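You operate a simulated robot arm through the tools that you are given. There is no shell and no other tool. Be economical: measure what you need, move in short steps, check, and stop when the job is done.

You are at the controls of a simulated two-armed robot. One attempt, no reset.

JOB
Clamp the stone from the rubber mat in the sliding gauge.
Fine: free the brass knob, open the jaw wide, lay the stone in lengthwise, slide the jaw up to it and tighten the knob.

Only the result counts: the job must be done as asked and must still hold three seconds after the hand-in. Knocking over, shifting, dropping, spilling or breaking anything else fails it.

ROBOT AND FRAMES
Two 6-joint arms with three-finger grippers on one trunk, on a base that drives. Base frame: it is fixed to the floor where the robot stands at the start and does not move with it; the origin is under the middle of the robot, x ahead of it, y to its left, z up; the surface under the hand at the start is at about z = 0.8. Readings come in m, rad, newtons and seconds.
The left shoulder is at the start at [0.021, 0.17, 1.483], the right one opposite. With the tool pointing down near the work surface each hand reaches from about 0.3 to 0.56 m from the robot's upright axis, wherever it stands, measured 20 degrees to its own side. Places, roughly: brass knob [0.5, -0.1, 0.8]; sliding jaw [0.5, -0.1, 0.8]. Payload 2.2 kg a hand.
The TCP of each hand is the grasp point between the finger pads, 0.025 m short of the fingertips. In the tool frame z runs along the fingers and y along their closing line. The gripper opens to 0.104 m. The gripper's body begins 0.074 m behind the TCP.
Orientation is that of the tool frame in the base frame, as a unit quaternion [w, x, y, z]. With the fingers straight down and closing along the base's y, the tool's x points along the base's -x, its y along +y and its z along -z.

CONTROLS
- The arms move only by the tool apply_moves. It takes "left_plan", "right_plan" or both (then of equal length, played together; a hand with none holds still); each is text: rows parted by semicolons, each of 7 numbers parted by spaces: the shift along the tool's x, y, z in m, then the turn, a rotation vector about the tool's x, y, z in rad, then the finger opening in m, from 0 to 0.104. In form: tx ty tz ax ay az gripper; .... A call has 1 to 10 rows; each row shifts and turns the commanded pose from where the row before left it, along the tool's axes as they then stand. Each row takes 0.2 s and may step no farther than 0.05 m and 0.15 rad from the row before; otherwise, or with a gripper value out of range, the whole call is refused. Where a pose cannot be reached the arm comes as near as it can. A force on the tool above 40 N (or 10 N above the force at the start of the call, whichever is more), or a blocked arm, ends the call early, and 0.2 s more pass. Each finger halts on what it meets, pressing with about 20 N; the grip force reading is that of the motor and also rises with nothing between the fingers. The clock runs only during rows and for 0.2 s after the last one: add rows that do not move to give the fingers time. It gives the time, the measured TCP pose, the force on the tool (base axes), the opening and the grip force at its end, in the units of the frame above (readings bear some noise), with the torque about the TCP (base axes, N m) and any sound that the robot's microphone picked up, and new pictures: "show" is both (left out), scene, wrist or none (wrist: the cameras of the hands that moved).
- Cameras (640 x 400 px; columns grow to the right, rows downward): "scene" is now at [0.1521, -0.018, 1.3678]; the picture's right is [-0.22, -0.98, 0.00], its down [-0.65, 0.15, -0.74] and it looks along [0.73, -0.16, -0.67] (base axes); focal length 248 px, centre (320, 200). "left" rides on the left gripper at [0.082, -0.003, -0.104] in its tool frame; the picture's right is [0.04, 1.00, 0.00], its down [-0.75, 0.03, -0.66] and it looks along [-0.66, 0.03, 0.75] (tool axes); focal length 256 px, centre (320, 200). "right" rides on the right gripper at [0.082, 0.003, -0.104] in its tool frame; the picture's right is [-0.04, 1.00, 0.00], its down [-0.75, -0.03, -0.66] and it looks along [-0.66, -0.03, 0.75] (tool axes); focal length 256 px, centre (320, 200). There is no depth. A picture from a camera that has moved, and an enlarged one, comes with that camera's place and axes in the base frame and with its lens.
- lift_body(by): slides the trunk up (or, below 0, down) by that many m; the arms and the scene camera ride with it, the base frame stays. It gives what a move gives, with no picture.
- roll_base(legs): drives the robot by 1 to 6 legs, each [ahead, left, turn to the left] in m, m and rad, along the robot's own axes; the way and the turn of a leg run together, so that a leg with both is an arc; at most 1.5 m and 3.142 rad a leg. The arms and the cameras ride along, it lands a little off, and it stops where it bumps. It gives what a move gives, and a new picture of the scene camera.
- aim_head(pan, tilt): turns the head with the scene camera to pan (to the left, within 1.047 rad either way) and tilt (down, from -0.506 to 1.204), counted from straight ahead of the robot. It gives what a move gives, and a new picture of the scene camera.
- inspect(camera, box): a new picture of the part [left, top, right, bottom] of that camera's present view, enlarged. The clock stands still meanwhile.
- sign_off(): hands the job in; it is judged then, once.

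Go step by step. Nothing tells you exact positions but the pictures and the camera data: compare them with the known pose of the tool, close in by small moves and look again before you grip or let go. The budget is 120 turns and 260 pictures, counting those below and the enlarged ones. Unless the task says otherwise, let go and move clear before handing in, and close with one line.

The tools are called by a JSON object that holds its "api" and its "payload". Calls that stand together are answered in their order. apply_moves: Moves the arms, as the interface text tells. Its arguments: {"type":"object","properties":{"left_plan":{"type":"string"},"right_plan":{"type":"string"},"show":{"type":"string","enum":["both","scene","wrist","none"]}},"required":[]} The other tools are called the same way: lift_body (by) slides the trunk up or down; roll_base (legs) drives the base; aim_head (pan, tilt) turns the head that bears the scene camera; inspect (camera, box) takes an enlarged picture of a part of a camera's view; sign_off () hands the job in.

At the start:

```text
clock: 0.0
left_position: [0.4913, 0.1811, 1.0776]
left_ee_rot: [0.0, 0.0, 1.0, 0.0]
left_wrist_force: [1.6, -0.1, -0.2]
left_ft_torque: [0.02, -0.03, 0.02]
left_finger_gap: 0.1041
left_gripper_force: 0.0
right_position: [0.4738, -0.3147, 1.0779]
right_ee_rot: [0.0, 0.001, 1.0, 0.0]
right_wrist_force: [-0.3, 0.4, -0.2]
right_ft_torque: [0.01, 0.01, -0.02]
right_finger_gap: 0.1042
right_gripper_force: 0.0
trunk travel left (down, up): [-0.675, 0.067]
robot x, y, heading: [0.0014, 0.0004, -0.003]
head pan, tilt: [-0.222, 0.731]
```

scene: 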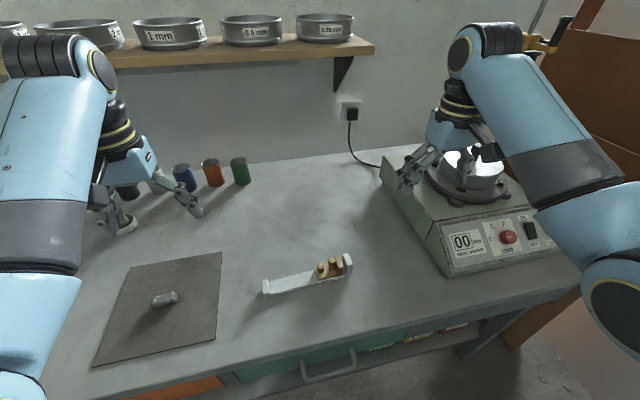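
right: 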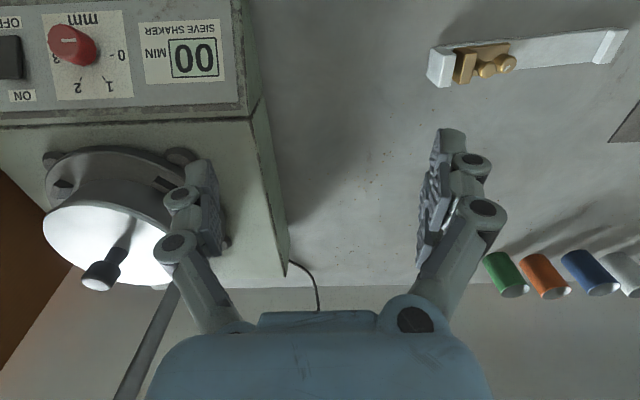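
left: 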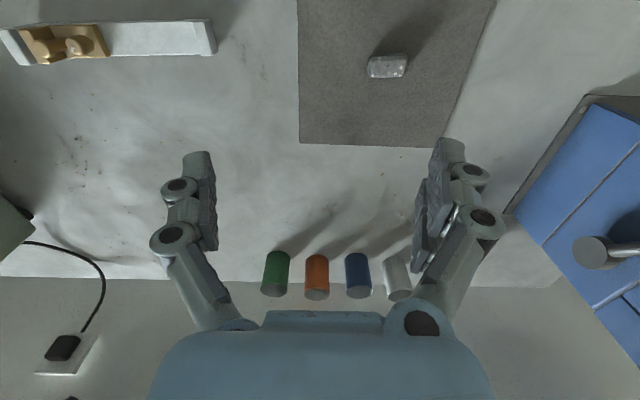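

I see the gauge (white rail with end stops, brass jaw and knob at its right end) in front, with the stone on the mat to its left. I'll take enlarged pictures to measure first.

{"api": "inspect", "payload": {"camera": "scene", "box": [240, 230, 380, 318]}}

{"api": "inspect", "payload": {"camera": "right", "box": [410, 10, 640, 154]}}

{"api": "inspect", "payload": {"camera": "left", "box": [0, 0, 240, 150]}}

{"api": "inspect", "payload": {"camera": "left", "box": [320, 20, 480, 120]}}

```text
4.55 times, centred on (310, 274) of scene
camera zoom: at [0.1521, -0.018, 1.3678], right [-0.22, -0.98, 0.0], down [-0.65, 0.15, -0.74], along [0.73, -0.16, -0.67], focal length 1128 px, centre (366, -136)
```

zoom: 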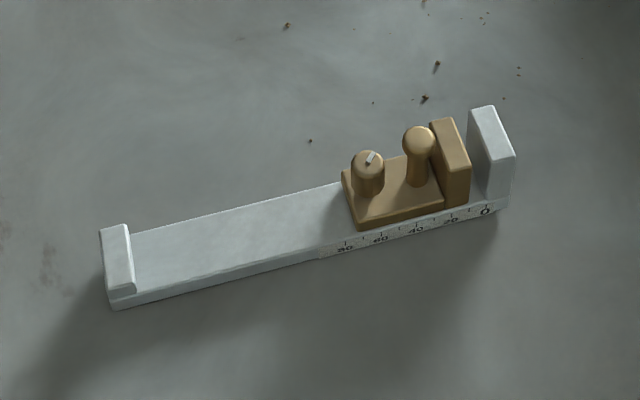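

```text
2.78 times, centred on (525, 82) of right
camera zoom: at [0.3933, -0.3109, 1.1805], right [0.04, 1.0, 0.0], down [0.75, -0.03, 0.66], along [0.66, -0.03, -0.75], focal length 711 px, centre (-249, 528)
```

zoom: 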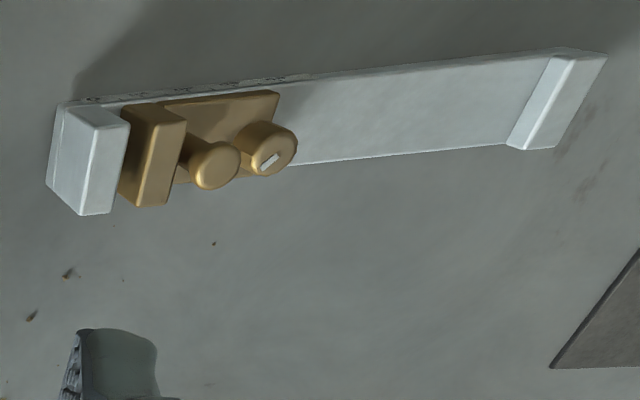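

```text
2.67 times, centred on (120, 75) of left
camera zoom: at [0.4107, 0.1783, 1.1816], right [-0.04, 1.0, 0.0], down [0.75, 0.03, 0.66], along [0.66, 0.03, -0.75], focal length 683 px, centre (853, 533)
```

zoom: 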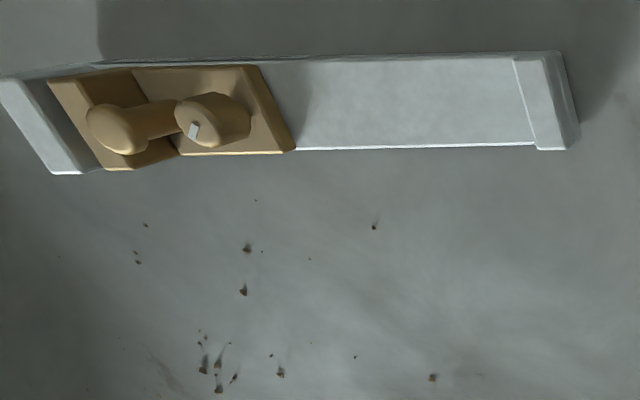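

```text
4.00 times, centred on (400, 70) of left
camera zoom: at [0.4107, 0.1783, 1.1816], right [-0.04, 1.0, 0.0], down [0.75, 0.03, 0.66], along [0.66, 0.03, -0.75], focal length 1024 px, centre (0, 720)
```

zoom: 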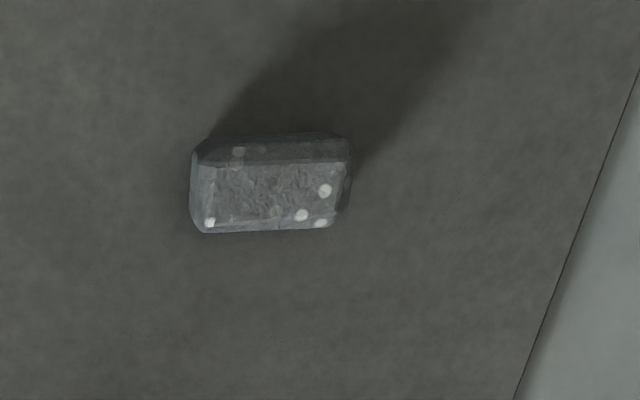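

The knob with the white index is at about (0.484, -0.096), top z 0.853. The ball handle is about 27 mm to its right, and the stone is at about (0.498, 0.272). I'll bring the right hand above the knob and start turning it so the fingers close across the rail.

{"api": "apply_moves", "payload": {"right_plan": "-0.002 0.0438 0.0236 0 0 0 0.104; -0.002 0.0438 0.0236 0 0 0 0.104; -0.002 0.0438 0.0236 0 0 0 0.09; -0.002 0.0438 0.0236 0 0 0 0.07; -0.002 0.0438 0.0236 0 0 0 0.06; 0 0 0 0 0 -0.147 0.05; 0 0 0 0 0 -0.147 0.05; 0 0 0 0 0 -0.147 0.05; 0 0 0 0 0 -0.147 0.05; 0 0 0 0 0 -0.147 0.05", "show": "both"}}

```text
clock: 2.4
left_position: [0.4909, 0.1824, 1.0774]
left_ee_rot: [-0.001, 0.0, 1.0, 0.0]
left_wrist_force: [-0.6, -0.3, -0.3]
left_ft_torque: [0.02, 0.01, -0.01]
left_finger_gap: 0.1039
left_gripper_force: 0.0
right_position: [0.4943, -0.1737, 0.9524]
right_ee_rot: [-0.017, -0.339, 0.939, -0.053]
right_wrist_force: [0.5, -0.3, 0.5]
right_ft_torque: [-0.04, 0.03, 0.03]
right_finger_gap: 0.0498
right_gripper_force: 0.1
trunk travel left (down, up): [-0.675, 0.067]
robot x, y, heading: [0.0009, 0.0011, -0.001]
head pan, tilt: [-0.222, 0.731]
stopped in row 10 (right hand): the arm was blocked; the commanded pose is now the measured one
camera scene: at [0.1521, -0.018, 1.3678], right [-0.22, -0.98, 0.0], down [-0.65, 0.15, -0.74], along [0.73, -0.16, -0.67], focal length 248 px, centre (320, 200)
camera right: at [0.4288, -0.2111, 1.0599], right [-0.61, 0.79, -0.09], down [0.6, 0.53, 0.61], along [0.53, 0.31, -0.79], focal length 256 px, centre (320, 200)
```

scene: 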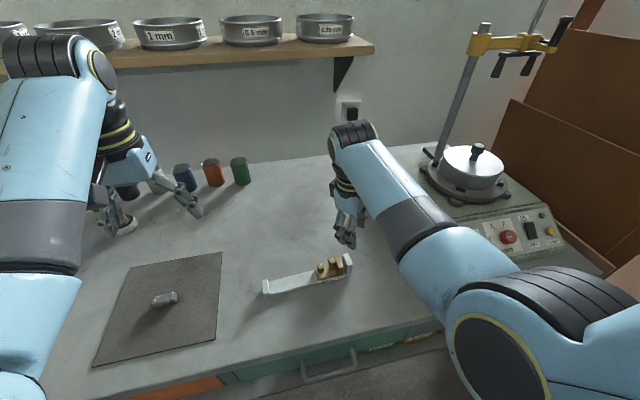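
right: 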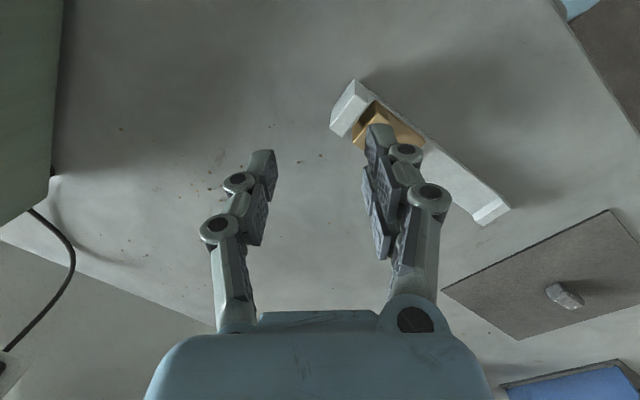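

The right arm was blocked short of the target. The gauge is too far toward the robot's middle, so I'll roll the base left to put it in the right arm's sweet spot.

{"api": "roll_base", "payload": {"legs": [[0, 0.1, 0]]}}

```text
clock: 3.5
left_position: [0.4922, 0.2806, 1.0773]
left_ee_rot: [0.0, 0.001, 1.0, 0.001]
left_wrist_force: [-0.8, 0.5, -0.2]
left_ft_torque: [-0.03, 0.02, 0.0]
left_finger_gap: 0.1039
left_gripper_force: 0.1
right_position: [0.4934, -0.0738, 0.953]
right_ee_rot: [-0.017, -0.338, 0.94, -0.052]
right_wrist_force: [0.4, -0.6, -0.2]
right_ft_torque: [-0.01, -0.01, 0.0]
right_finger_gap: 0.05
right_gripper_force: 0.1
trunk travel left (down, up): [-0.675, 0.067]
robot x, y, heading: [-0.0, 0.0995, -0.0]
head pan, tilt: [-0.222, 0.731]
camera scene: at [0.1521, 0.0815, 1.3678], right [-0.22, -0.98, 0.0], down [-0.65, 0.15, -0.74], along [0.73, -0.17, -0.67], focal length 248 px, centre (320, 200)
```

scene: 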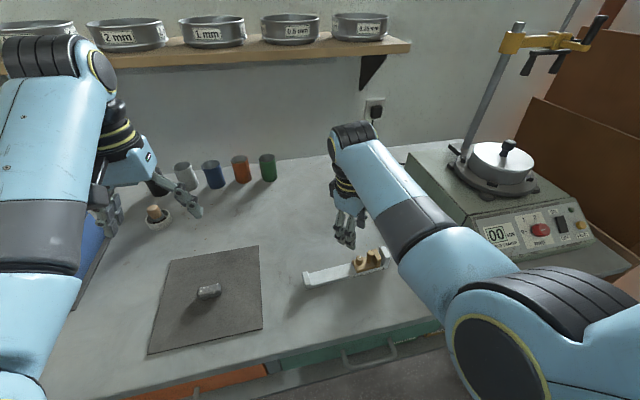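

The gauge is now better placed. I'll level the tool, move over the knob and continue the turn.

{"api": "apply_moves", "payload": {"right_plan": "0 0 0 -0.084 -0.069 0 0.05; 0.0212 -0.011 0 0 0 0 0.05; 0 0 0 0 0 -0.14 0.05; 0 0 0 0 0 -0.14 0.05; 0 0 0 0 0 0 0.05"}}

```text
clock: 4.7
left_position: [0.4927, 0.2801, 1.0771]
left_ee_rot: [0.001, 0.0, 1.0, -0.001]
left_wrist_force: [-1.2, 0.6, 0.6]
left_ft_torque: [0.0, 0.03, 0.02]
left_finger_gap: 0.1039
left_gripper_force: 0.1
right_position: [0.4842, -0.0956, 0.9522]
right_ee_rot: [0.002, -0.468, 0.884, -0.001]
right_wrist_force: [-0.5, -0.2, -0.5]
right_ft_torque: [-0.02, 0.02, -0.03]
right_finger_gap: 0.0498
right_gripper_force: 0.1
trunk travel left (down, up): [-0.675, 0.067]
robot x, y, heading: [0.0031, 0.0972, 0.001]
head pan, tilt: [-0.222, 0.731]
camera scene: at [0.1521, 0.0805, 1.3678], right [-0.22, -0.98, 0.0], down [-0.65, 0.15, -0.74], along [0.73, -0.17, -0.67], focal length 248 px, centre (320, 200)
camera right: at [0.4354, -0.1624, 1.0549], right [-0.8, 0.59, 0.0], down [0.45, 0.61, 0.66], along [0.39, 0.53, -0.75], focal length 256 px, centre (320, 200)
```

scene: 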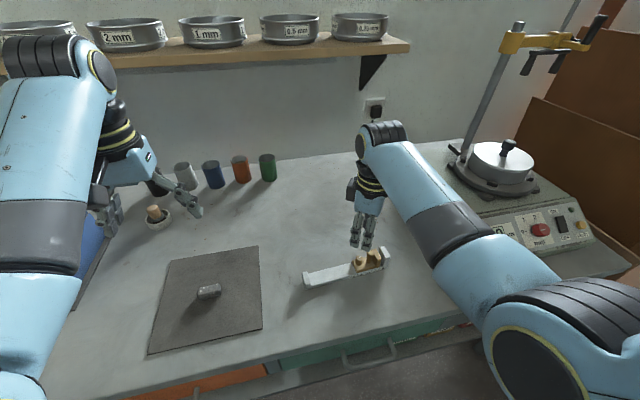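
right: 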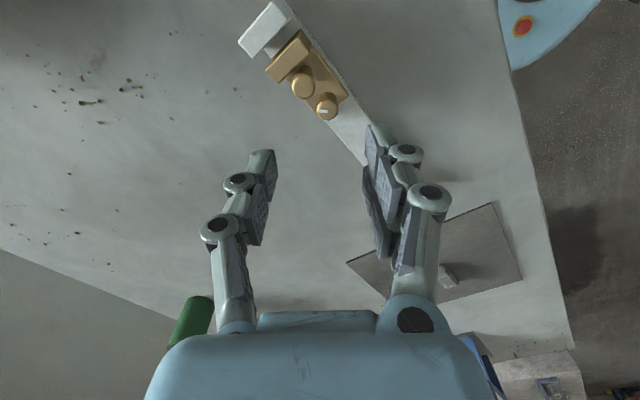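

The pose was reached. I'll inspect to refine the knob position and height.

{"api": "inspect", "payload": {"camera": "right", "box": [230, 0, 390, 130]}}

{"api": "inspect", "payload": {"camera": "scene", "box": [290, 190, 410, 295]}}

```text
3.08 times, centred on (310, 65) of right
camera zoom: at [0.4354, -0.1624, 1.0549], right [-0.8, 0.59, 0.0], down [0.45, 0.61, 0.66], along [0.39, 0.53, -0.75], focal length 788 px, centre (351, 615)
```

zoom: 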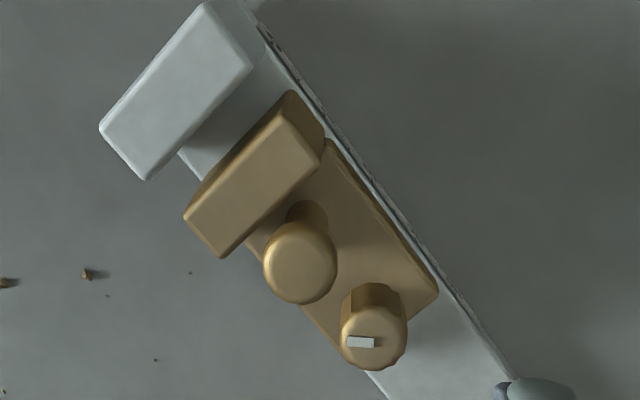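

```text
3.81 times, centred on (350, 242) of scene
camera zoom: at [0.1521, 0.0805, 1.3678], right [-0.22, -0.98, 0.0], down [-0.65, 0.15, -0.74], along [0.73, -0.17, -0.67], focal length 945 px, centre (206, 38)
```

zoom: 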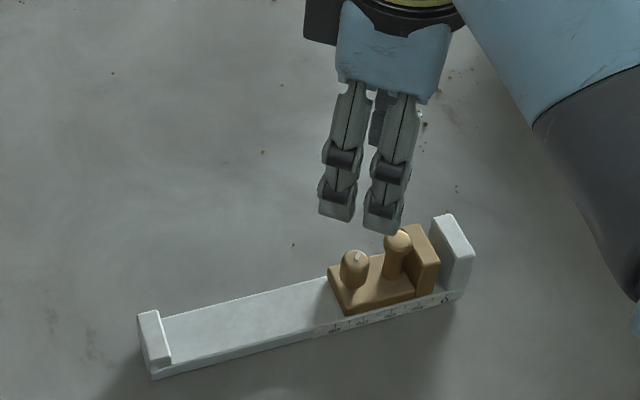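

The knob centre comes out near (0.481, -0.094), with the mark pointing toward +x/-y. I'll descend part way and check with the wrist camera.

{"api": "apply_moves", "payload": {"right_plan": "0 0.003 0.025 0 0 0 0.045; 0 0 0.025 0 0 0 0.042; 0 0 0.014 0 0 0 0.042; 0 0 0 0 0 0 0.042", "show": "none"}}

{"api": "inspect", "payload": {"camera": "right", "box": [200, 0, 440, 150]}}

{"api": "inspect", "payload": {"camera": "scene", "box": [300, 200, 410, 290]}}

```text
clock: 5.7
left_position: [0.4926, 0.2796, 1.0776]
left_ee_rot: [0.0, 0.001, 1.0, 0.0]
left_wrist_force: [0.2, 0.7, 0.1]
left_ft_torque: [0.01, -0.01, 0.0]
left_finger_gap: 0.1041
left_gripper_force: 0.0
right_position: [0.4817, -0.0954, 0.8875]
right_ee_rot: [0.002, -0.467, 0.884, 0.0]
right_wrist_force: [0.0, 0.1, -0.4]
right_ft_torque: [0.03, -0.04, -0.02]
right_finger_gap: 0.0419
right_gripper_force: 0.2
trunk travel left (down, up): [-0.675, 0.067]
robot x, y, heading: [-0.0006, 0.0961, -0.005]
head pan, tilt: [-0.222, 0.731]
```

```text
2.67 times, centred on (320, 75) of right
camera zoom: at [0.433, -0.161, 0.99], right [-0.8, 0.6, 0.0], down [0.45, 0.61, 0.66], along [0.39, 0.53, -0.75], focal length 683 px, centre (320, 533)
```

zoom: 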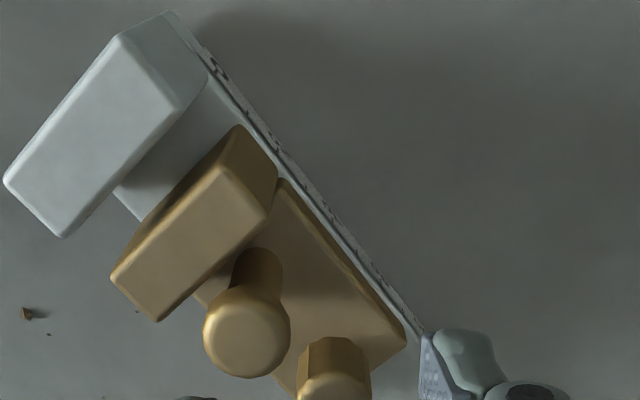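

```text
4.44 times, centred on (355, 245) of scene
camera zoom: at [0.1521, 0.0804, 1.3678], right [-0.22, -0.98, 0.0], down [-0.65, 0.15, -0.74], along [0.73, -0.16, -0.67], focal length 1103 px, centre (164, 0)
```

zoom: 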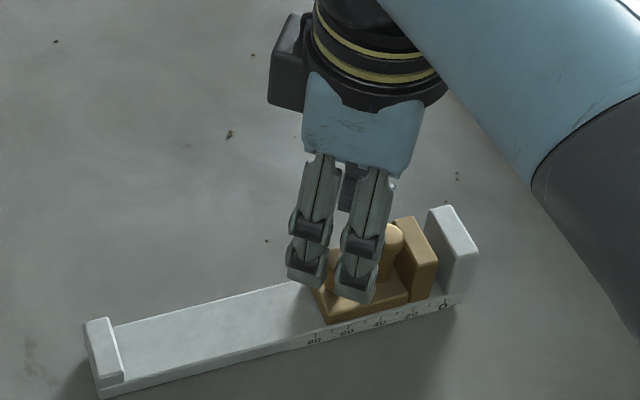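

{"api": "inspect", "payload": {"camera": "right", "box": [200, 60, 440, 210]}}

```text
2.67 times, centred on (320, 135) of right
camera zoom: at [0.433, -0.161, 0.99], right [-0.8, 0.6, 0.0], down [0.45, 0.61, 0.66], along [0.39, 0.53, -0.75], focal length 683 px, centre (320, 373)
```

zoom: 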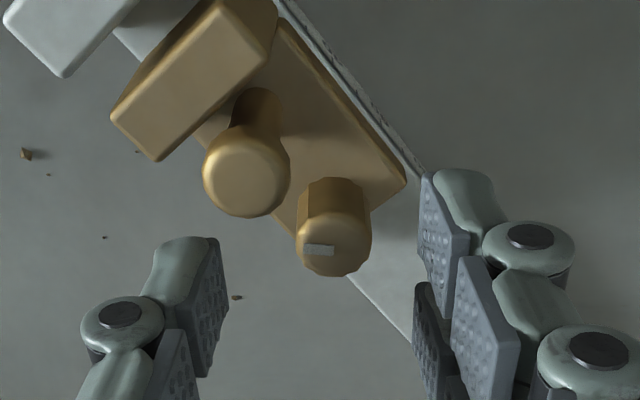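

The wrist view puts the knob at about (0.479, -0.094), so I'll shift about 3 mm along the closing line. Then I'll descend around the knob.

{"api": "apply_moves", "payload": {"right_plan": "0 0.003 0 0 0 0 0.042; 0 0 0.012 0 0 0 0.042; 0 0 0.012 0 0 0 0.042; 0 0 0.010 0 0 0 0.042; 0 0 0 0 0 0 0.042", "show": "both"}}

{"api": "inspect", "payload": {"camera": "right", "box": [200, 60, 440, 210]}}

```text
clock: 6.9
left_position: [0.491, 0.2792, 1.0773]
left_ee_rot: [0.0, 0.001, 1.0, 0.0]
left_wrist_force: [0.5, -0.5, -0.1]
left_ft_torque: [-0.02, 0.0, 0.01]
left_finger_gap: 0.1041
left_gripper_force: 0.0
right_position: [0.4791, -0.0944, 0.8532]
right_ee_rot: [0.003, -0.467, 0.884, -0.001]
right_wrist_force: [0.4, 0.3, -0.1]
right_ft_torque: [0.0, 0.02, 0.01]
right_finger_gap: 0.042
right_gripper_force: 0.0
trunk travel left (down, up): [-0.675, 0.067]
robot x, y, heading: [-0.0003, 0.1015, -0.004]
head pan, tilt: [-0.222, 0.731]
camera scene: at [0.152, 0.0804, 1.3678], right [-0.22, -0.98, 0.0], down [-0.65, 0.15, -0.74], along [0.73, -0.16, -0.67], focal length 248 px, centre (320, 200)
camera right: at [0.4299, -0.159, 0.9566], right [-0.8, 0.6, 0.0], down [0.45, 0.61, 0.66], along [0.39, 0.53, -0.75], focal length 256 px, centre (320, 200)
```

scene: 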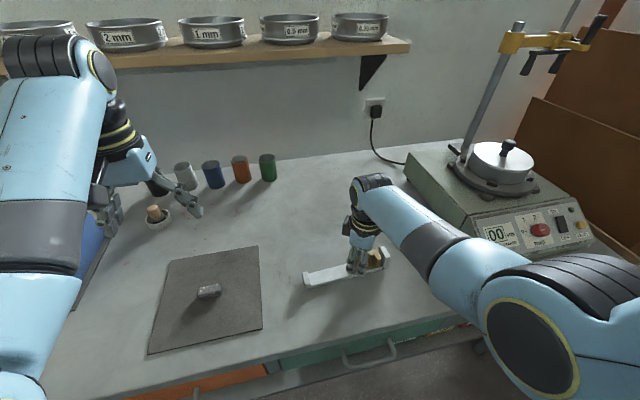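
right: 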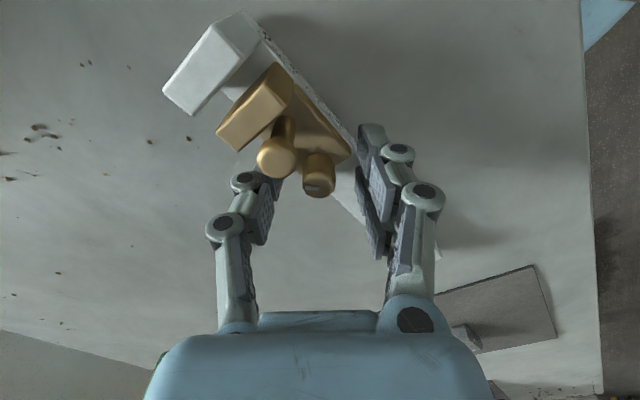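

```text
2.67 times, centred on (320, 135) of right
camera zoom: at [0.4299, -0.159, 0.9566], right [-0.8, 0.6, 0.0], down [0.45, 0.61, 0.66], along [0.39, 0.53, -0.75], focal length 683 px, centre (320, 373)
```

zoom: 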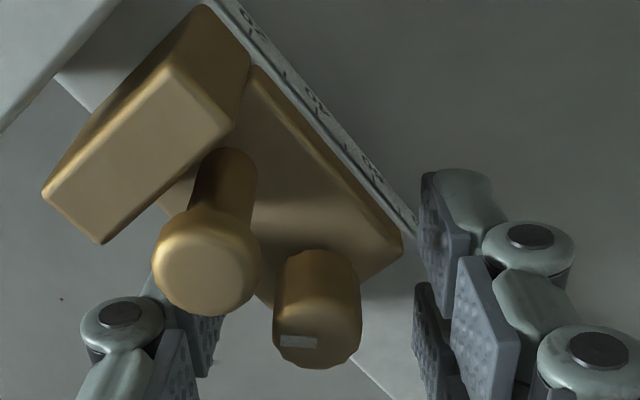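

The knob sits right at the TCP, between the fingers. I'll close now.

{"api": "apply_moves", "payload": {"right_plan": "0 0 0 0 0 0 0.03; 0 0 0 0 0 0 0.02; 0 0 0 0 0 0 0.01; 0 0 0 0 0 0 0.01", "show": "none"}}

{"api": "inspect", "payload": {"camera": "right", "box": [200, 60, 440, 210]}}

```text
clock: 7.9
left_position: [0.4929, 0.2798, 1.0766]
left_ee_rot: [0.0, 0.001, 1.0, 0.0]
left_wrist_force: [0.2, -1.3, -0.3]
left_ft_torque: [0.02, -0.01, -0.04]
left_finger_gap: 0.1037
left_gripper_force: 0.1
right_position: [0.4792, -0.0944, 0.8533]
right_ee_rot: [0.002, -0.468, 0.884, -0.001]
right_wrist_force: [3.2, -0.8, 0.8]
right_ft_torque: [-0.04, -0.02, -0.04]
right_finger_gap: 0.016
right_gripper_force: 19.9
trunk travel left (down, up): [-0.675, 0.067]
robot x, y, heading: [-0.0008, 0.0954, -0.002]
head pan, tilt: [-0.222, 0.731]
```

```text
2.67 times, centred on (320, 135) of right
camera zoom: at [0.4303, -0.1594, 0.9567], right [-0.8, 0.6, 0.0], down [0.45, 0.61, 0.66], along [0.4, 0.53, -0.75], focal length 683 px, centre (320, 373)
```

zoom: 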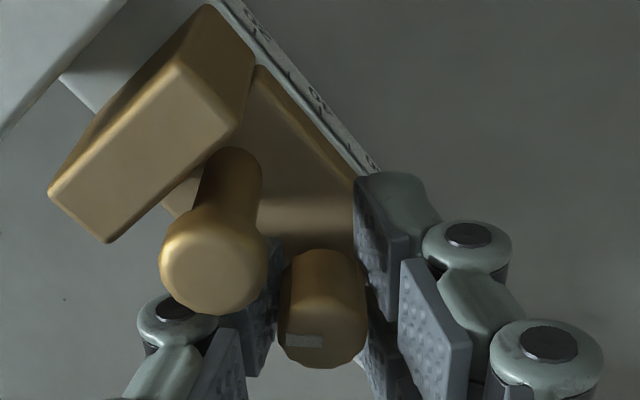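

The knob is gripped at 16 mm. I'll turn it counter-clockwise seen from above (negative about tool z) and watch the torque.

{"api": "apply_moves", "payload": {"right_plan": "0 0 0 0 0 -0.12 0.01; 0 0 0 0 0 -0.12 0.01; 0 0 0 0 0 -0.12 0.01; 0 0 0 0 0 0 0.01", "show": "none"}}

{"api": "inspect", "payload": {"camera": "right", "box": [200, 60, 440, 210]}}

```text
clock: 8.9
left_position: [0.4916, 0.2786, 1.078]
left_ee_rot: [0.0, 0.001, 1.0, 0.0]
left_wrist_force: [-0.2, -0.1, -0.3]
left_ft_torque: [-0.02, 0.02, -0.02]
left_finger_gap: 0.1039
left_gripper_force: 0.0
right_position: [0.48, -0.0936, 0.8542]
right_ee_rot: [0.002, -0.618, 0.786, 0.0]
right_wrist_force: [-1.7, -2.7, 1.2]
right_ft_torque: [-0.32, 0.19, 0.02]
right_finger_gap: 0.0161
right_gripper_force: 19.7
trunk travel left (down, up): [-0.675, 0.067]
robot x, y, heading: [-0.0005, 0.0989, 0.001]
head pan, tilt: [-0.222, 0.731]
```

```text
2.67 times, centred on (320, 135) of right
camera zoom: at [0.4571, -0.172, 0.9567], right [-0.96, 0.27, 0.0], down [0.2, 0.73, 0.66], along [0.18, 0.63, -0.75], focal length 683 px, centre (320, 373)
```

zoom: 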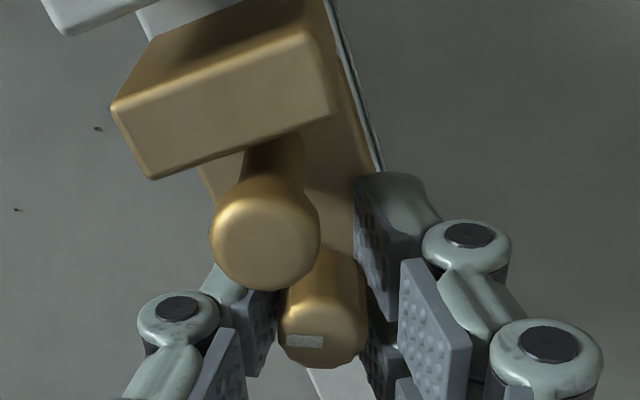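

The knob turns with the fingers, since the mark stays fixed relative to the hand, and resistance is low. I'll continue.

{"api": "apply_moves", "payload": {"right_plan": "0 0 0 0 0 -0.13 0.01; 0 0 0 0 0 -0.13 0.01; 0 0 0 0 0 -0.13 0.01; 0 0 0 0 0 -0.13 0.01; 0 0 0 0 0 -0.13 0.01; 0 0 0 0 0 0 0.01", "show": "none"}}

{"api": "inspect", "payload": {"camera": "right", "box": [200, 60, 440, 210]}}

{"api": "inspect", "payload": {"camera": "scene", "box": [290, 200, 420, 300]}}

```text
clock: 10.3
left_position: [0.4927, 0.2793, 1.0766]
left_ee_rot: [0.0, 0.0, 1.0, 0.0]
left_wrist_force: [0.2, 0.6, -0.4]
left_ft_torque: [0.0, 0.02, 0.02]
left_finger_gap: 0.1042
left_gripper_force: 0.1
right_position: [0.4792, -0.0932, 0.8524]
right_ee_rot: [-0.001, 0.837, -0.547, 0.001]
right_wrist_force: [-0.6, 0.0, 0.8]
right_ft_torque: [-0.08, -0.01, -0.02]
right_finger_gap: 0.016
right_gripper_force: 19.9
trunk travel left (down, up): [-0.675, 0.067]
robot x, y, heading: [-0.0031, 0.099, -0.005]
head pan, tilt: [-0.222, 0.731]
```

```text
2.67 times, centred on (320, 135) of right
camera zoom: at [0.5095, -0.1692, 0.9567], right [-0.93, -0.37, 0.0], down [-0.28, 0.7, 0.66], along [-0.24, 0.61, -0.75], focal length 683 px, centre (320, 373)
```

zoom: 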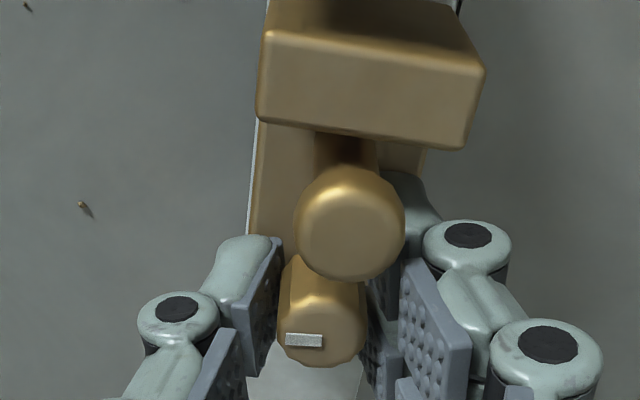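

```text
4.00 times, centred on (355, 250) of scene
camera zoom: at [0.1527, 0.0803, 1.3677], right [-0.22, -0.98, 0.0], down [-0.65, 0.15, -0.74], along [0.73, -0.16, -0.67], focal length 993 px, centre (180, 0)
```

zoom: 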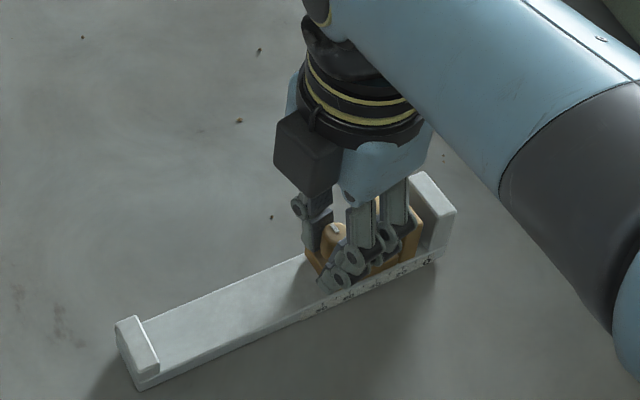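

The knob has turned about 80° in total with little resistance. I'll test for freedom with a small pull of 4 mm along the rail and watch the force.

{"api": "apply_moves", "payload": {"right_plan": "-0.0019 -0.0007 0 0 0 0 0.01; -0.0019 -0.0007 0 0 0 0 0.01", "show": "none"}}

{"api": "inspect", "payload": {"camera": "scene", "box": [290, 200, 420, 300]}}

```text
clock: 10.9
left_position: [0.4928, 0.2795, 1.0764]
left_ee_rot: [-0.001, 0.001, 1.0, 0.0]
left_wrist_force: [0.2, -0.4, 0.2]
left_ft_torque: [0.01, -0.01, -0.03]
left_finger_gap: 0.104
left_gripper_force: 0.1
right_position: [0.4805, -0.0901, 0.8546]
right_ee_rot: [-0.001, 0.837, -0.547, 0.001]
right_wrist_force: [0.1, -0.8, 0.4]
right_ft_torque: [-0.1, 0.0, -0.01]
right_finger_gap: 0.0157
right_gripper_force: 20.2
trunk travel left (down, up): [-0.675, 0.067]
robot x, y, heading: [-0.0016, 0.1017, -0.004]
head pan, tilt: [-0.222, 0.731]
```

```text
4.00 times, centred on (355, 250) of scene
camera zoom: at [0.1527, 0.0802, 1.3677], right [-0.22, -0.98, 0.0], down [-0.65, 0.15, -0.74], along [0.73, -0.16, -0.67], focal length 993 px, centre (180, 0)
```

zoom: 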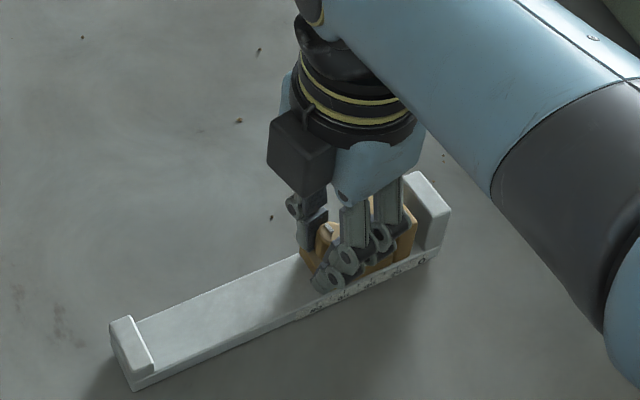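

The rail itself slid about 4 mm with the pull, so the knob is still holding. I'll open, rewind the wrist and turn the knob further.

{"api": "apply_moves", "payload": {"right_plan": "0 0 0 0 0 0 0.03; 0 0 0 0 0 0 0.03; 0 0 0 0 0 0.145 0.03; 0 0 0 0 0 0.145 0.03; 0 0 0 0 0 0.145 0.03; 0 0 0 0 0 0.145 0.03; 0 0 0 0 0 0.145 0.03; 0 0 0 0 0 0.145 0.03; 0 0 0 0 0 0.145 0.03; 0 0 0 0 0 0 0.03", "show": "none"}}

{"api": "inspect", "payload": {"camera": "right", "box": [200, 60, 440, 210]}}

```text
clock: 13.1
left_position: [0.4918, 0.2795, 1.0783]
left_ee_rot: [0.0, 0.0, 1.0, 0.001]
left_wrist_force: [-0.2, 0.5, -0.1]
left_ft_torque: [-0.02, -0.04, 0.04]
left_finger_gap: 0.1037
left_gripper_force: 0.0
right_position: [0.4795, -0.0889, 0.8536]
right_ee_rot: [0.002, -0.464, 0.886, -0.001]
right_wrist_force: [0.7, 0.8, 0.1]
right_ft_torque: [-0.01, -0.01, 0.0]
right_finger_gap: 0.03
right_gripper_force: 0.1
trunk travel left (down, up): [-0.675, 0.067]
robot x, y, heading: [-0.0007, 0.1019, -0.004]
head pan, tilt: [-0.222, 0.731]
```

```text
2.67 times, centred on (320, 135) of right
camera zoom: at [0.4305, -0.1548, 0.9574], right [-0.8, 0.6, 0.0], down [0.45, 0.6, 0.66], along [0.4, 0.52, -0.75], focal length 683 px, centre (320, 373)
```

zoom: 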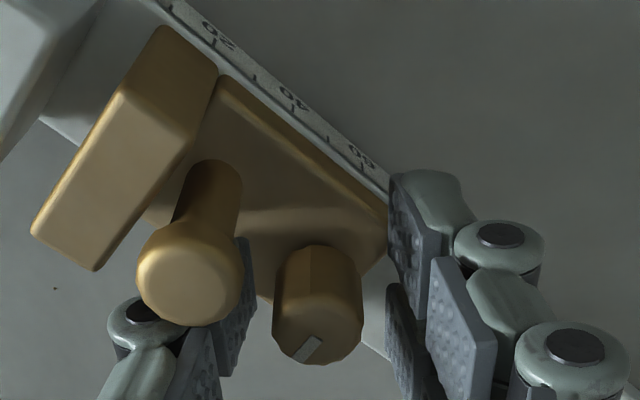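

The rail also rotated several degrees with the knob, but the knob did turn about 50° relative to the slider. I'll regrip and turn further counter-clockwise.

{"api": "apply_moves", "payload": {"right_plan": "0 0 0 0 0 0 0.01; 0 0 0 0 0 0 0.01; 0 0 0 0 0 -0.145 0.01; 0 0 0 0 0 -0.145 0.01; 0 0 0 0 0 -0.145 0.01; 0 0 0 0 0 -0.145 0.01; 0 0 0 0 0 -0.145 0.01; 0 0 0 0 0 -0.145 0.01; 0 0 0 0 0 -0.145 0.01; 0 0 0 0 0 0 0.01", "show": "none"}}

{"api": "inspect", "payload": {"camera": "right", "box": [200, 60, 440, 210]}}

{"api": "inspect", "payload": {"camera": "scene", "box": [290, 200, 420, 300]}}

```text
clock: 15.3
left_position: [0.4932, 0.2799, 1.0783]
left_ee_rot: [0.0, 0.0, 1.0, 0.0]
left_wrist_force: [0.2, -0.4, 0.4]
left_ft_torque: [-0.02, 0.02, 0.01]
left_finger_gap: 0.1041
left_gripper_force: 0.0
right_position: [0.4787, -0.0881, 0.8526]
right_ee_rot: [-0.001, 0.838, -0.546, 0.001]
right_wrist_force: [0.8, -0.2, 0.3]
right_ft_torque: [0.04, 0.03, -0.07]
right_finger_gap: 0.0159
right_gripper_force: 20.4
trunk travel left (down, up): [-0.675, 0.067]
robot x, y, heading: [0.0008, 0.0957, 0.001]
head pan, tilt: [-0.222, 0.731]
```

```text
2.67 times, centred on (320, 135) of right
camera zoom: at [0.5088, -0.1655, 0.9563], right [-0.93, -0.37, 0.0], down [-0.28, 0.7, 0.66], along [-0.24, 0.61, -0.76], focal length 683 px, centre (320, 373)
```

zoom: 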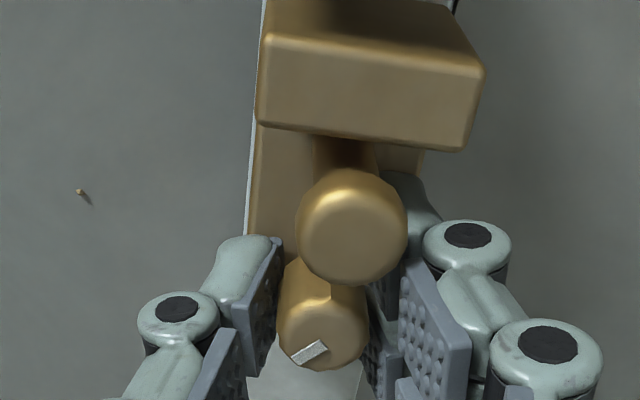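

```text
4.00 times, centred on (355, 250) of scene
camera zoom: at [0.1524, 0.0803, 1.3677], right [-0.22, -0.98, 0.0], down [-0.65, 0.15, -0.74], along [0.73, -0.17, -0.67], focal length 993 px, centre (180, 0)
```

zoom: 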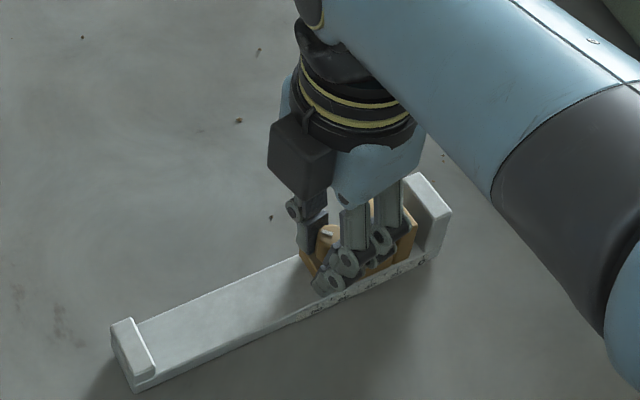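

The knob turned another 58° with no further rail rotation. I'll repeat the slide test along the rail.

{"api": "apply_moves", "payload": {"right_plan": "-0.0025 -0.0005 0 0 0 0 0.01; -0.0025 -0.0005 0 0 0 0 0.01", "show": "none"}}

{"api": "inspect", "payload": {"camera": "scene", "box": [290, 200, 420, 300]}}

```text
clock: 15.9
left_position: [0.4923, 0.2791, 1.0768]
left_ee_rot: [0.0, 0.002, 1.0, 0.0]
left_wrist_force: [0.3, -0.6, 0.1]
left_ft_torque: [0.06, 0.01, -0.02]
left_finger_gap: 0.104
left_gripper_force: 0.1
right_position: [0.4772, -0.0845, 0.8539]
right_ee_rot: [-0.001, 0.837, -0.548, 0.001]
right_wrist_force: [-0.7, -0.2, -0.3]
right_ft_torque: [-0.21, 0.02, -0.06]
right_finger_gap: 0.0159
right_gripper_force: 20.1
trunk travel left (down, up): [-0.675, 0.067]
robot x, y, heading: [-0.0008, 0.1, -0.005]
head pan, tilt: [-0.222, 0.731]
```

```text
4.00 times, centred on (355, 250) of scene
camera zoom: at [0.1525, 0.0802, 1.3677], right [-0.22, -0.98, 0.0], down [-0.65, 0.15, -0.74], along [0.73, -0.16, -0.67], focal length 993 px, centre (180, 0)
```

zoom: 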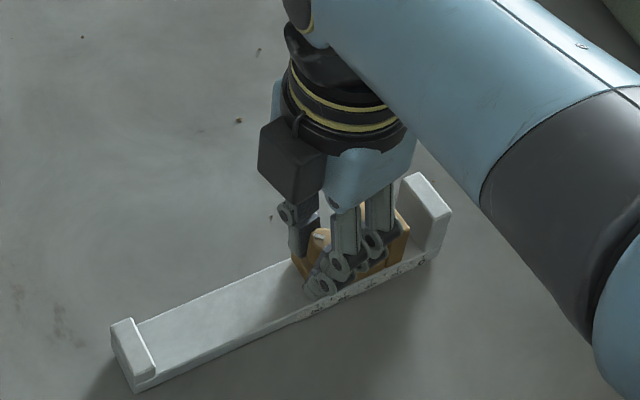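

The slider moved while the rail stayed put, so the knob is free. I'll slide the jaw open along the rail direction (-0.21, 0.98).

{"api": "apply_moves", "payload": {"right_plan": "-0.0078 -0.0016 0 0 0 0 0.01; -0.0078 -0.0016 0 0 0 0 0.01; -0.0078 -0.0016 0 0 0 0 0.01; -0.0078 -0.0016 0 0 0 0 0.01; -0.0078 -0.0016 0 0 0 0 0.01", "show": "none"}}

{"api": "inspect", "payload": {"camera": "scene", "box": [290, 200, 420, 300]}}

```text
clock: 17.1
left_position: [0.4917, 0.2795, 1.0767]
left_ee_rot: [0.0, 0.001, 1.0, 0.0]
left_wrist_force: [1.1, -0.2, 0.6]
left_ft_torque: [-0.04, -0.01, 0.04]
left_finger_gap: 0.1038
left_gripper_force: 0.0
right_position: [0.4698, -0.0446, 0.854]
right_ee_rot: [-0.001, 0.837, -0.547, 0.002]
right_wrist_force: [0.0, 0.3, -0.6]
right_ft_torque: [-0.07, 0.01, -0.01]
right_finger_gap: 0.0156
right_gripper_force: 20.3
trunk travel left (down, up): [-0.675, 0.067]
robot x, y, heading: [-0.0005, 0.1015, -0.004]
head pan, tilt: [-0.222, 0.731]
```

```text
4.00 times, centred on (355, 250) of scene
camera zoom: at [0.1527, 0.0806, 1.3677], right [-0.22, -0.98, 0.0], down [-0.65, 0.15, -0.74], along [0.73, -0.17, -0.67], focal length 993 px, centre (180, 0)
```

zoom: 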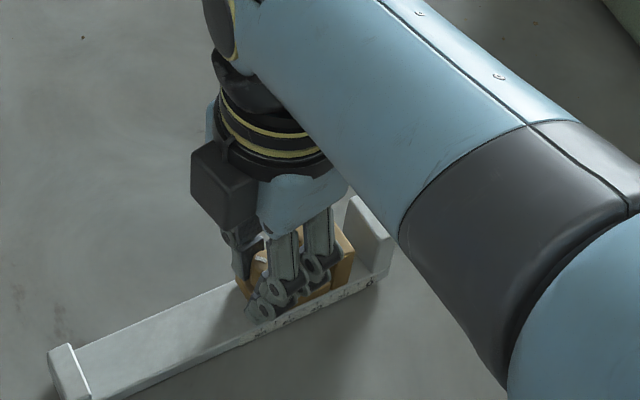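

This time the rail slid along with the slider, so the knob still drags. I'll stop pulling, then rewind and loosen the knob further.

{"api": "apply_moves", "payload": {"right_plan": "0 0 0 0 0 0 0.03; 0 0 0 0 0 0 0.03; 0 0 0 0 0 0.145 0.03; 0 0 0 0 0 0.145 0.03; 0 0 0 0 0 0.145 0.03; 0 0 0 0 0 0.145 0.03; 0 0 0 0 0 0.145 0.03; 0 0 0 0 0 0.145 0.03; 0 0 0 0 0 0.145 0.03; 0 0 0 0 0 0 0.03", "show": "none"}}

{"api": "inspect", "payload": {"camera": "right", "box": [200, 60, 440, 210]}}

```text
clock: 19.3
left_position: [0.4915, 0.2788, 1.0784]
left_ee_rot: [-0.001, 0.001, 1.0, 0.0]
left_wrist_force: [-0.5, 0.5, -0.5]
left_ft_torque: [-0.02, 0.01, -0.01]
left_finger_gap: 0.1042
left_gripper_force: 0.0
right_position: [0.4694, -0.0448, 0.854]
right_ee_rot: [0.002, -0.464, 0.886, -0.001]
right_wrist_force: [0.7, -0.8, -0.8]
right_ft_torque: [-0.01, -0.06, 0.01]
right_finger_gap: 0.0301
right_gripper_force: 0.2
trunk travel left (down, up): [-0.675, 0.067]
robot x, y, heading: [-0.0003, 0.1002, 0.002]
head pan, tilt: [-0.222, 0.731]
```

```text
2.67 times, centred on (320, 135) of right
camera zoom: at [0.4205, -0.1104, 0.9572], right [-0.8, 0.6, 0.0], down [0.45, 0.6, 0.66], along [0.4, 0.52, -0.75], focal length 683 px, centre (320, 373)
```

zoom: 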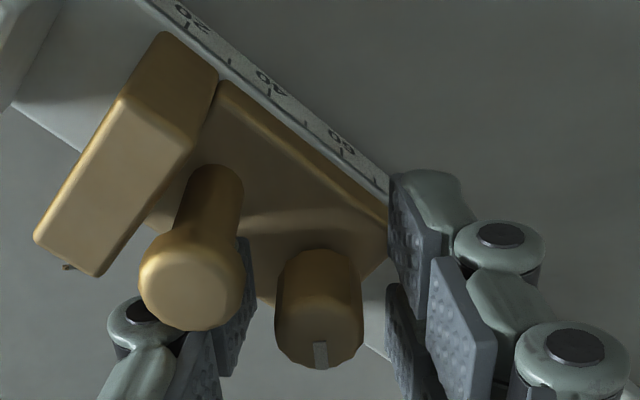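

The slider did move about 5 mm on the scale. I'll turn the knob another 58°.

{"api": "apply_moves", "payload": {"right_plan": "0 0 0 0 0 0 0.01; 0 0 0 0 0 0 0.01; 0 0 0 0 0 -0.145 0.01; 0 0 0 0 0 -0.145 0.01; 0 0 0 0 0 -0.145 0.01; 0 0 0 0 0 -0.145 0.01; 0 0 0 0 0 -0.145 0.01; 0 0 0 0 0 -0.145 0.01; 0 0 0 0 0 -0.145 0.01; 0 0 0 0 0 0 0.01", "show": "none"}}

{"api": "inspect", "payload": {"camera": "right", "box": [200, 60, 440, 210]}}

{"api": "inspect", "payload": {"camera": "scene", "box": [270, 200, 430, 310]}}

```text
clock: 21.5
left_position: [0.4919, 0.2796, 1.0771]
left_ee_rot: [0.0, 0.002, 1.0, 0.001]
left_wrist_force: [-0.4, -0.1, 0.6]
left_ft_torque: [0.01, 0.0, -0.04]
left_finger_gap: 0.1041
left_gripper_force: 0.1
right_position: [0.4692, -0.046, 0.8539]
right_ee_rot: [-0.001, 0.837, -0.547, 0.001]
right_wrist_force: [0.8, -0.1, 0.6]
right_ft_torque: [0.01, 0.03, 0.0]
right_finger_gap: 0.0159
right_gripper_force: 20.2
trunk travel left (down, up): [-0.675, 0.067]
robot x, y, heading: [-0.0013, 0.0998, 0.0]
head pan, tilt: [-0.222, 0.731]
```

```text
2.67 times, centred on (320, 135) of right
camera zoom: at [0.4998, -0.1215, 0.9572], right [-0.93, -0.36, 0.0], down [-0.28, 0.7, 0.66], along [-0.24, 0.61, -0.76], focal length 683 px, centre (320, 373)
```

zoom: 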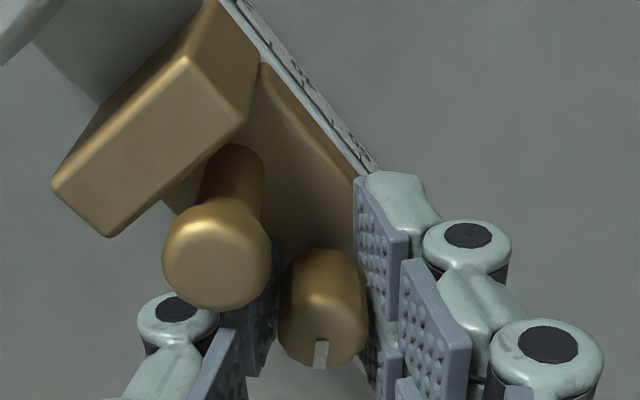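

```text
3.64 times, centred on (350, 255) of scene
camera zoom: at [0.1526, 0.0803, 1.3677], right [-0.22, -0.98, 0.0], down [-0.65, 0.15, -0.74], along [0.73, -0.16, -0.67], focal length 902 px, centre (211, 0)
```

zoom: 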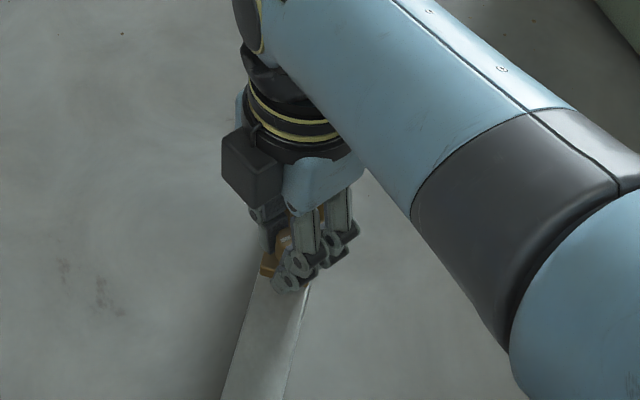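

The knob hit its end stop, so it is fully free, but the whole gauge swung round with it. I'll let go, back off upwards and look at where it lies.

{"api": "apply_moves", "payload": {"right_plan": "0 0 0 0 0 0 0.03; 0 0 0 0 0 0 0.03; 0 0 -0.03 0 0 0 0.03; 0 0 -0.04 0 0 0 0.03; 0 0 -0.04 0 0 0 0.03; 0 0 -0.04 0 0 0 0.03", "show": "both"}}

{"api": "aim_head", "payload": {"pan": -0.2, "tilt": 1.0}}

```text
clock: 23.1
left_position: [0.4923, 0.2794, 1.0765]
left_ee_rot: [0.0, 0.001, 1.0, -0.001]
left_wrist_force: [-0.9, 0.1, -0.2]
left_ft_torque: [-0.01, -0.01, 0.01]
left_finger_gap: 0.1041
left_gripper_force: 0.1
right_position: [0.4854, -0.0864, 1.017]
right_ee_rot: [0.015, 0.83, -0.556, 0.03]
right_wrist_force: [1.5, 0.3, 0.0]
right_ft_torque: [0.02, 0.01, -0.02]
right_finger_gap: 0.03
right_gripper_force: 0.1
trunk travel left (down, up): [-0.675, 0.067]
robot x, y, heading: [0.0008, 0.0963, 0.001]
head pan, tilt: [-0.222, 0.731]
stopped in row 6 (right hand): the arm was blocked; the commanded pose is now the measured one
camera scene: at [0.1524, 0.0803, 1.3677], right [-0.22, -0.98, 0.0], down [-0.65, 0.15, -0.74], along [0.73, -0.17, -0.67], focal length 248 px, centre (320, 200)
camera right: at [0.5098, -0.1561, 1.1244], right [-0.94, -0.35, -0.01], down [-0.28, 0.75, 0.6], along [-0.2, 0.57, -0.8], focal length 256 px, centre (320, 200)
```

scene: 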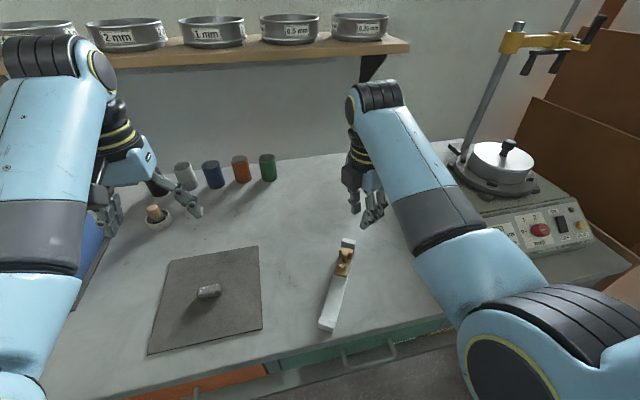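
right: 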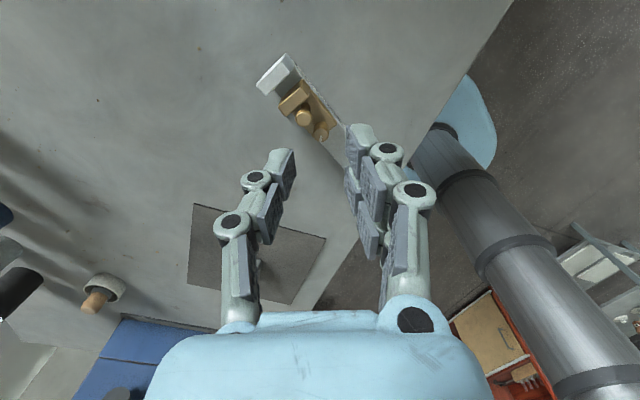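

```text
clock: 23.9
left_position: [0.4915, 0.2795, 1.077]
left_ee_rot: [0.0, 0.001, 1.0, 0.001]
left_wrist_force: [-0.4, -0.4, -0.1]
left_ft_torque: [0.01, 0.02, 0.0]
left_finger_gap: 0.1037
left_gripper_force: 0.1
right_position: [0.4841, -0.0857, 1.0151]
right_ee_rot: [0.015, 0.831, -0.556, 0.031]
right_wrist_force: [-0.2, -1.1, 0.7]
right_ft_torque: [-0.01, 0.01, 0.02]
right_finger_gap: 0.03
right_gripper_force: 0.0
trunk travel left (down, up): [-0.675, 0.067]
robot x, y, heading: [-0.001, 0.0975, -0.0]
head pan, tilt: [-0.201, 1.0]
camera scene: at [0.1387, 0.0849, 1.3471], right [-0.2, -0.98, 0.0], down [-0.82, 0.17, -0.54], along [0.53, -0.11, -0.84], focal length 248 px, centre (320, 200)
```

scene: 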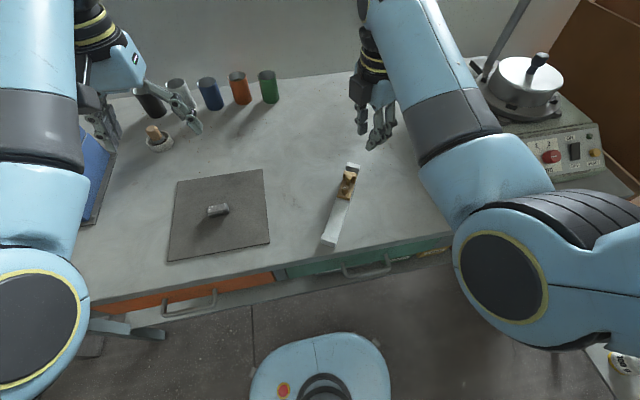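

The gauge now lies pointing toward the robot, fully on the table, and is quite usable there. I'll take zooms to measure it.

{"api": "inspect", "payload": {"camera": "scene", "box": [300, 150, 390, 255]}}

{"api": "inspect", "payload": {"camera": "right", "box": [230, 30, 390, 130]}}

{"api": "inspect", "payload": {"camera": "scene", "box": [190, 180, 270, 240]}}

```text
3.81 times, centred on (345, 202) of scene
camera zoom: at [0.1387, 0.0849, 1.3471], right [-0.2, -0.98, 0.0], down [-0.82, 0.17, -0.54], along [0.53, -0.11, -0.84], focal length 945 px, centre (225, 190)
```

zoom: 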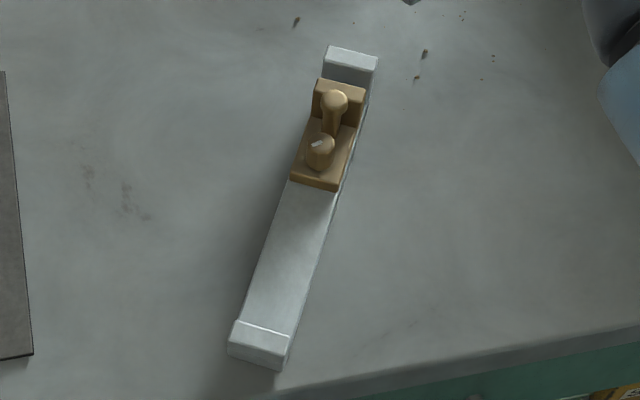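

```text
4.00 times, centred on (310, 80) of right
camera zoom: at [0.5094, -0.1558, 1.1246], right [-0.94, -0.35, -0.01], down [-0.28, 0.75, 0.6], along [-0.2, 0.57, -0.8], focal length 1024 px, centre (360, 680)
```

zoom: 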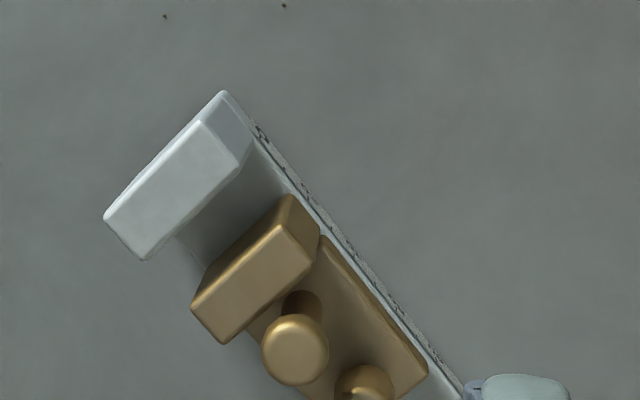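

```text
6.67 times, centred on (230, 210) of scene
camera zoom: at [0.1387, 0.0849, 1.3471], right [-0.2, -0.98, 0.0], down [-0.82, 0.17, -0.54], along [0.53, -0.11, -0.84], focal length 1654 px, centre (920, 133)
```

zoom: 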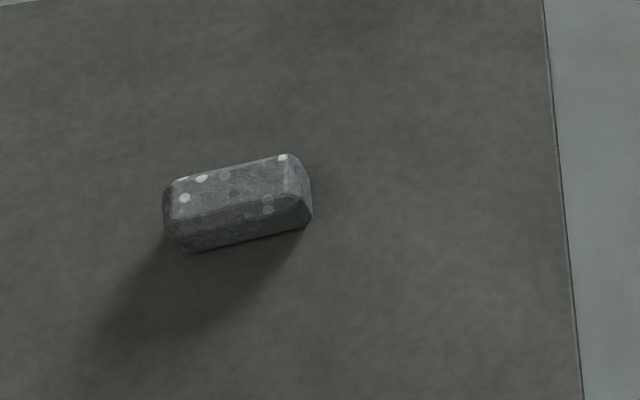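

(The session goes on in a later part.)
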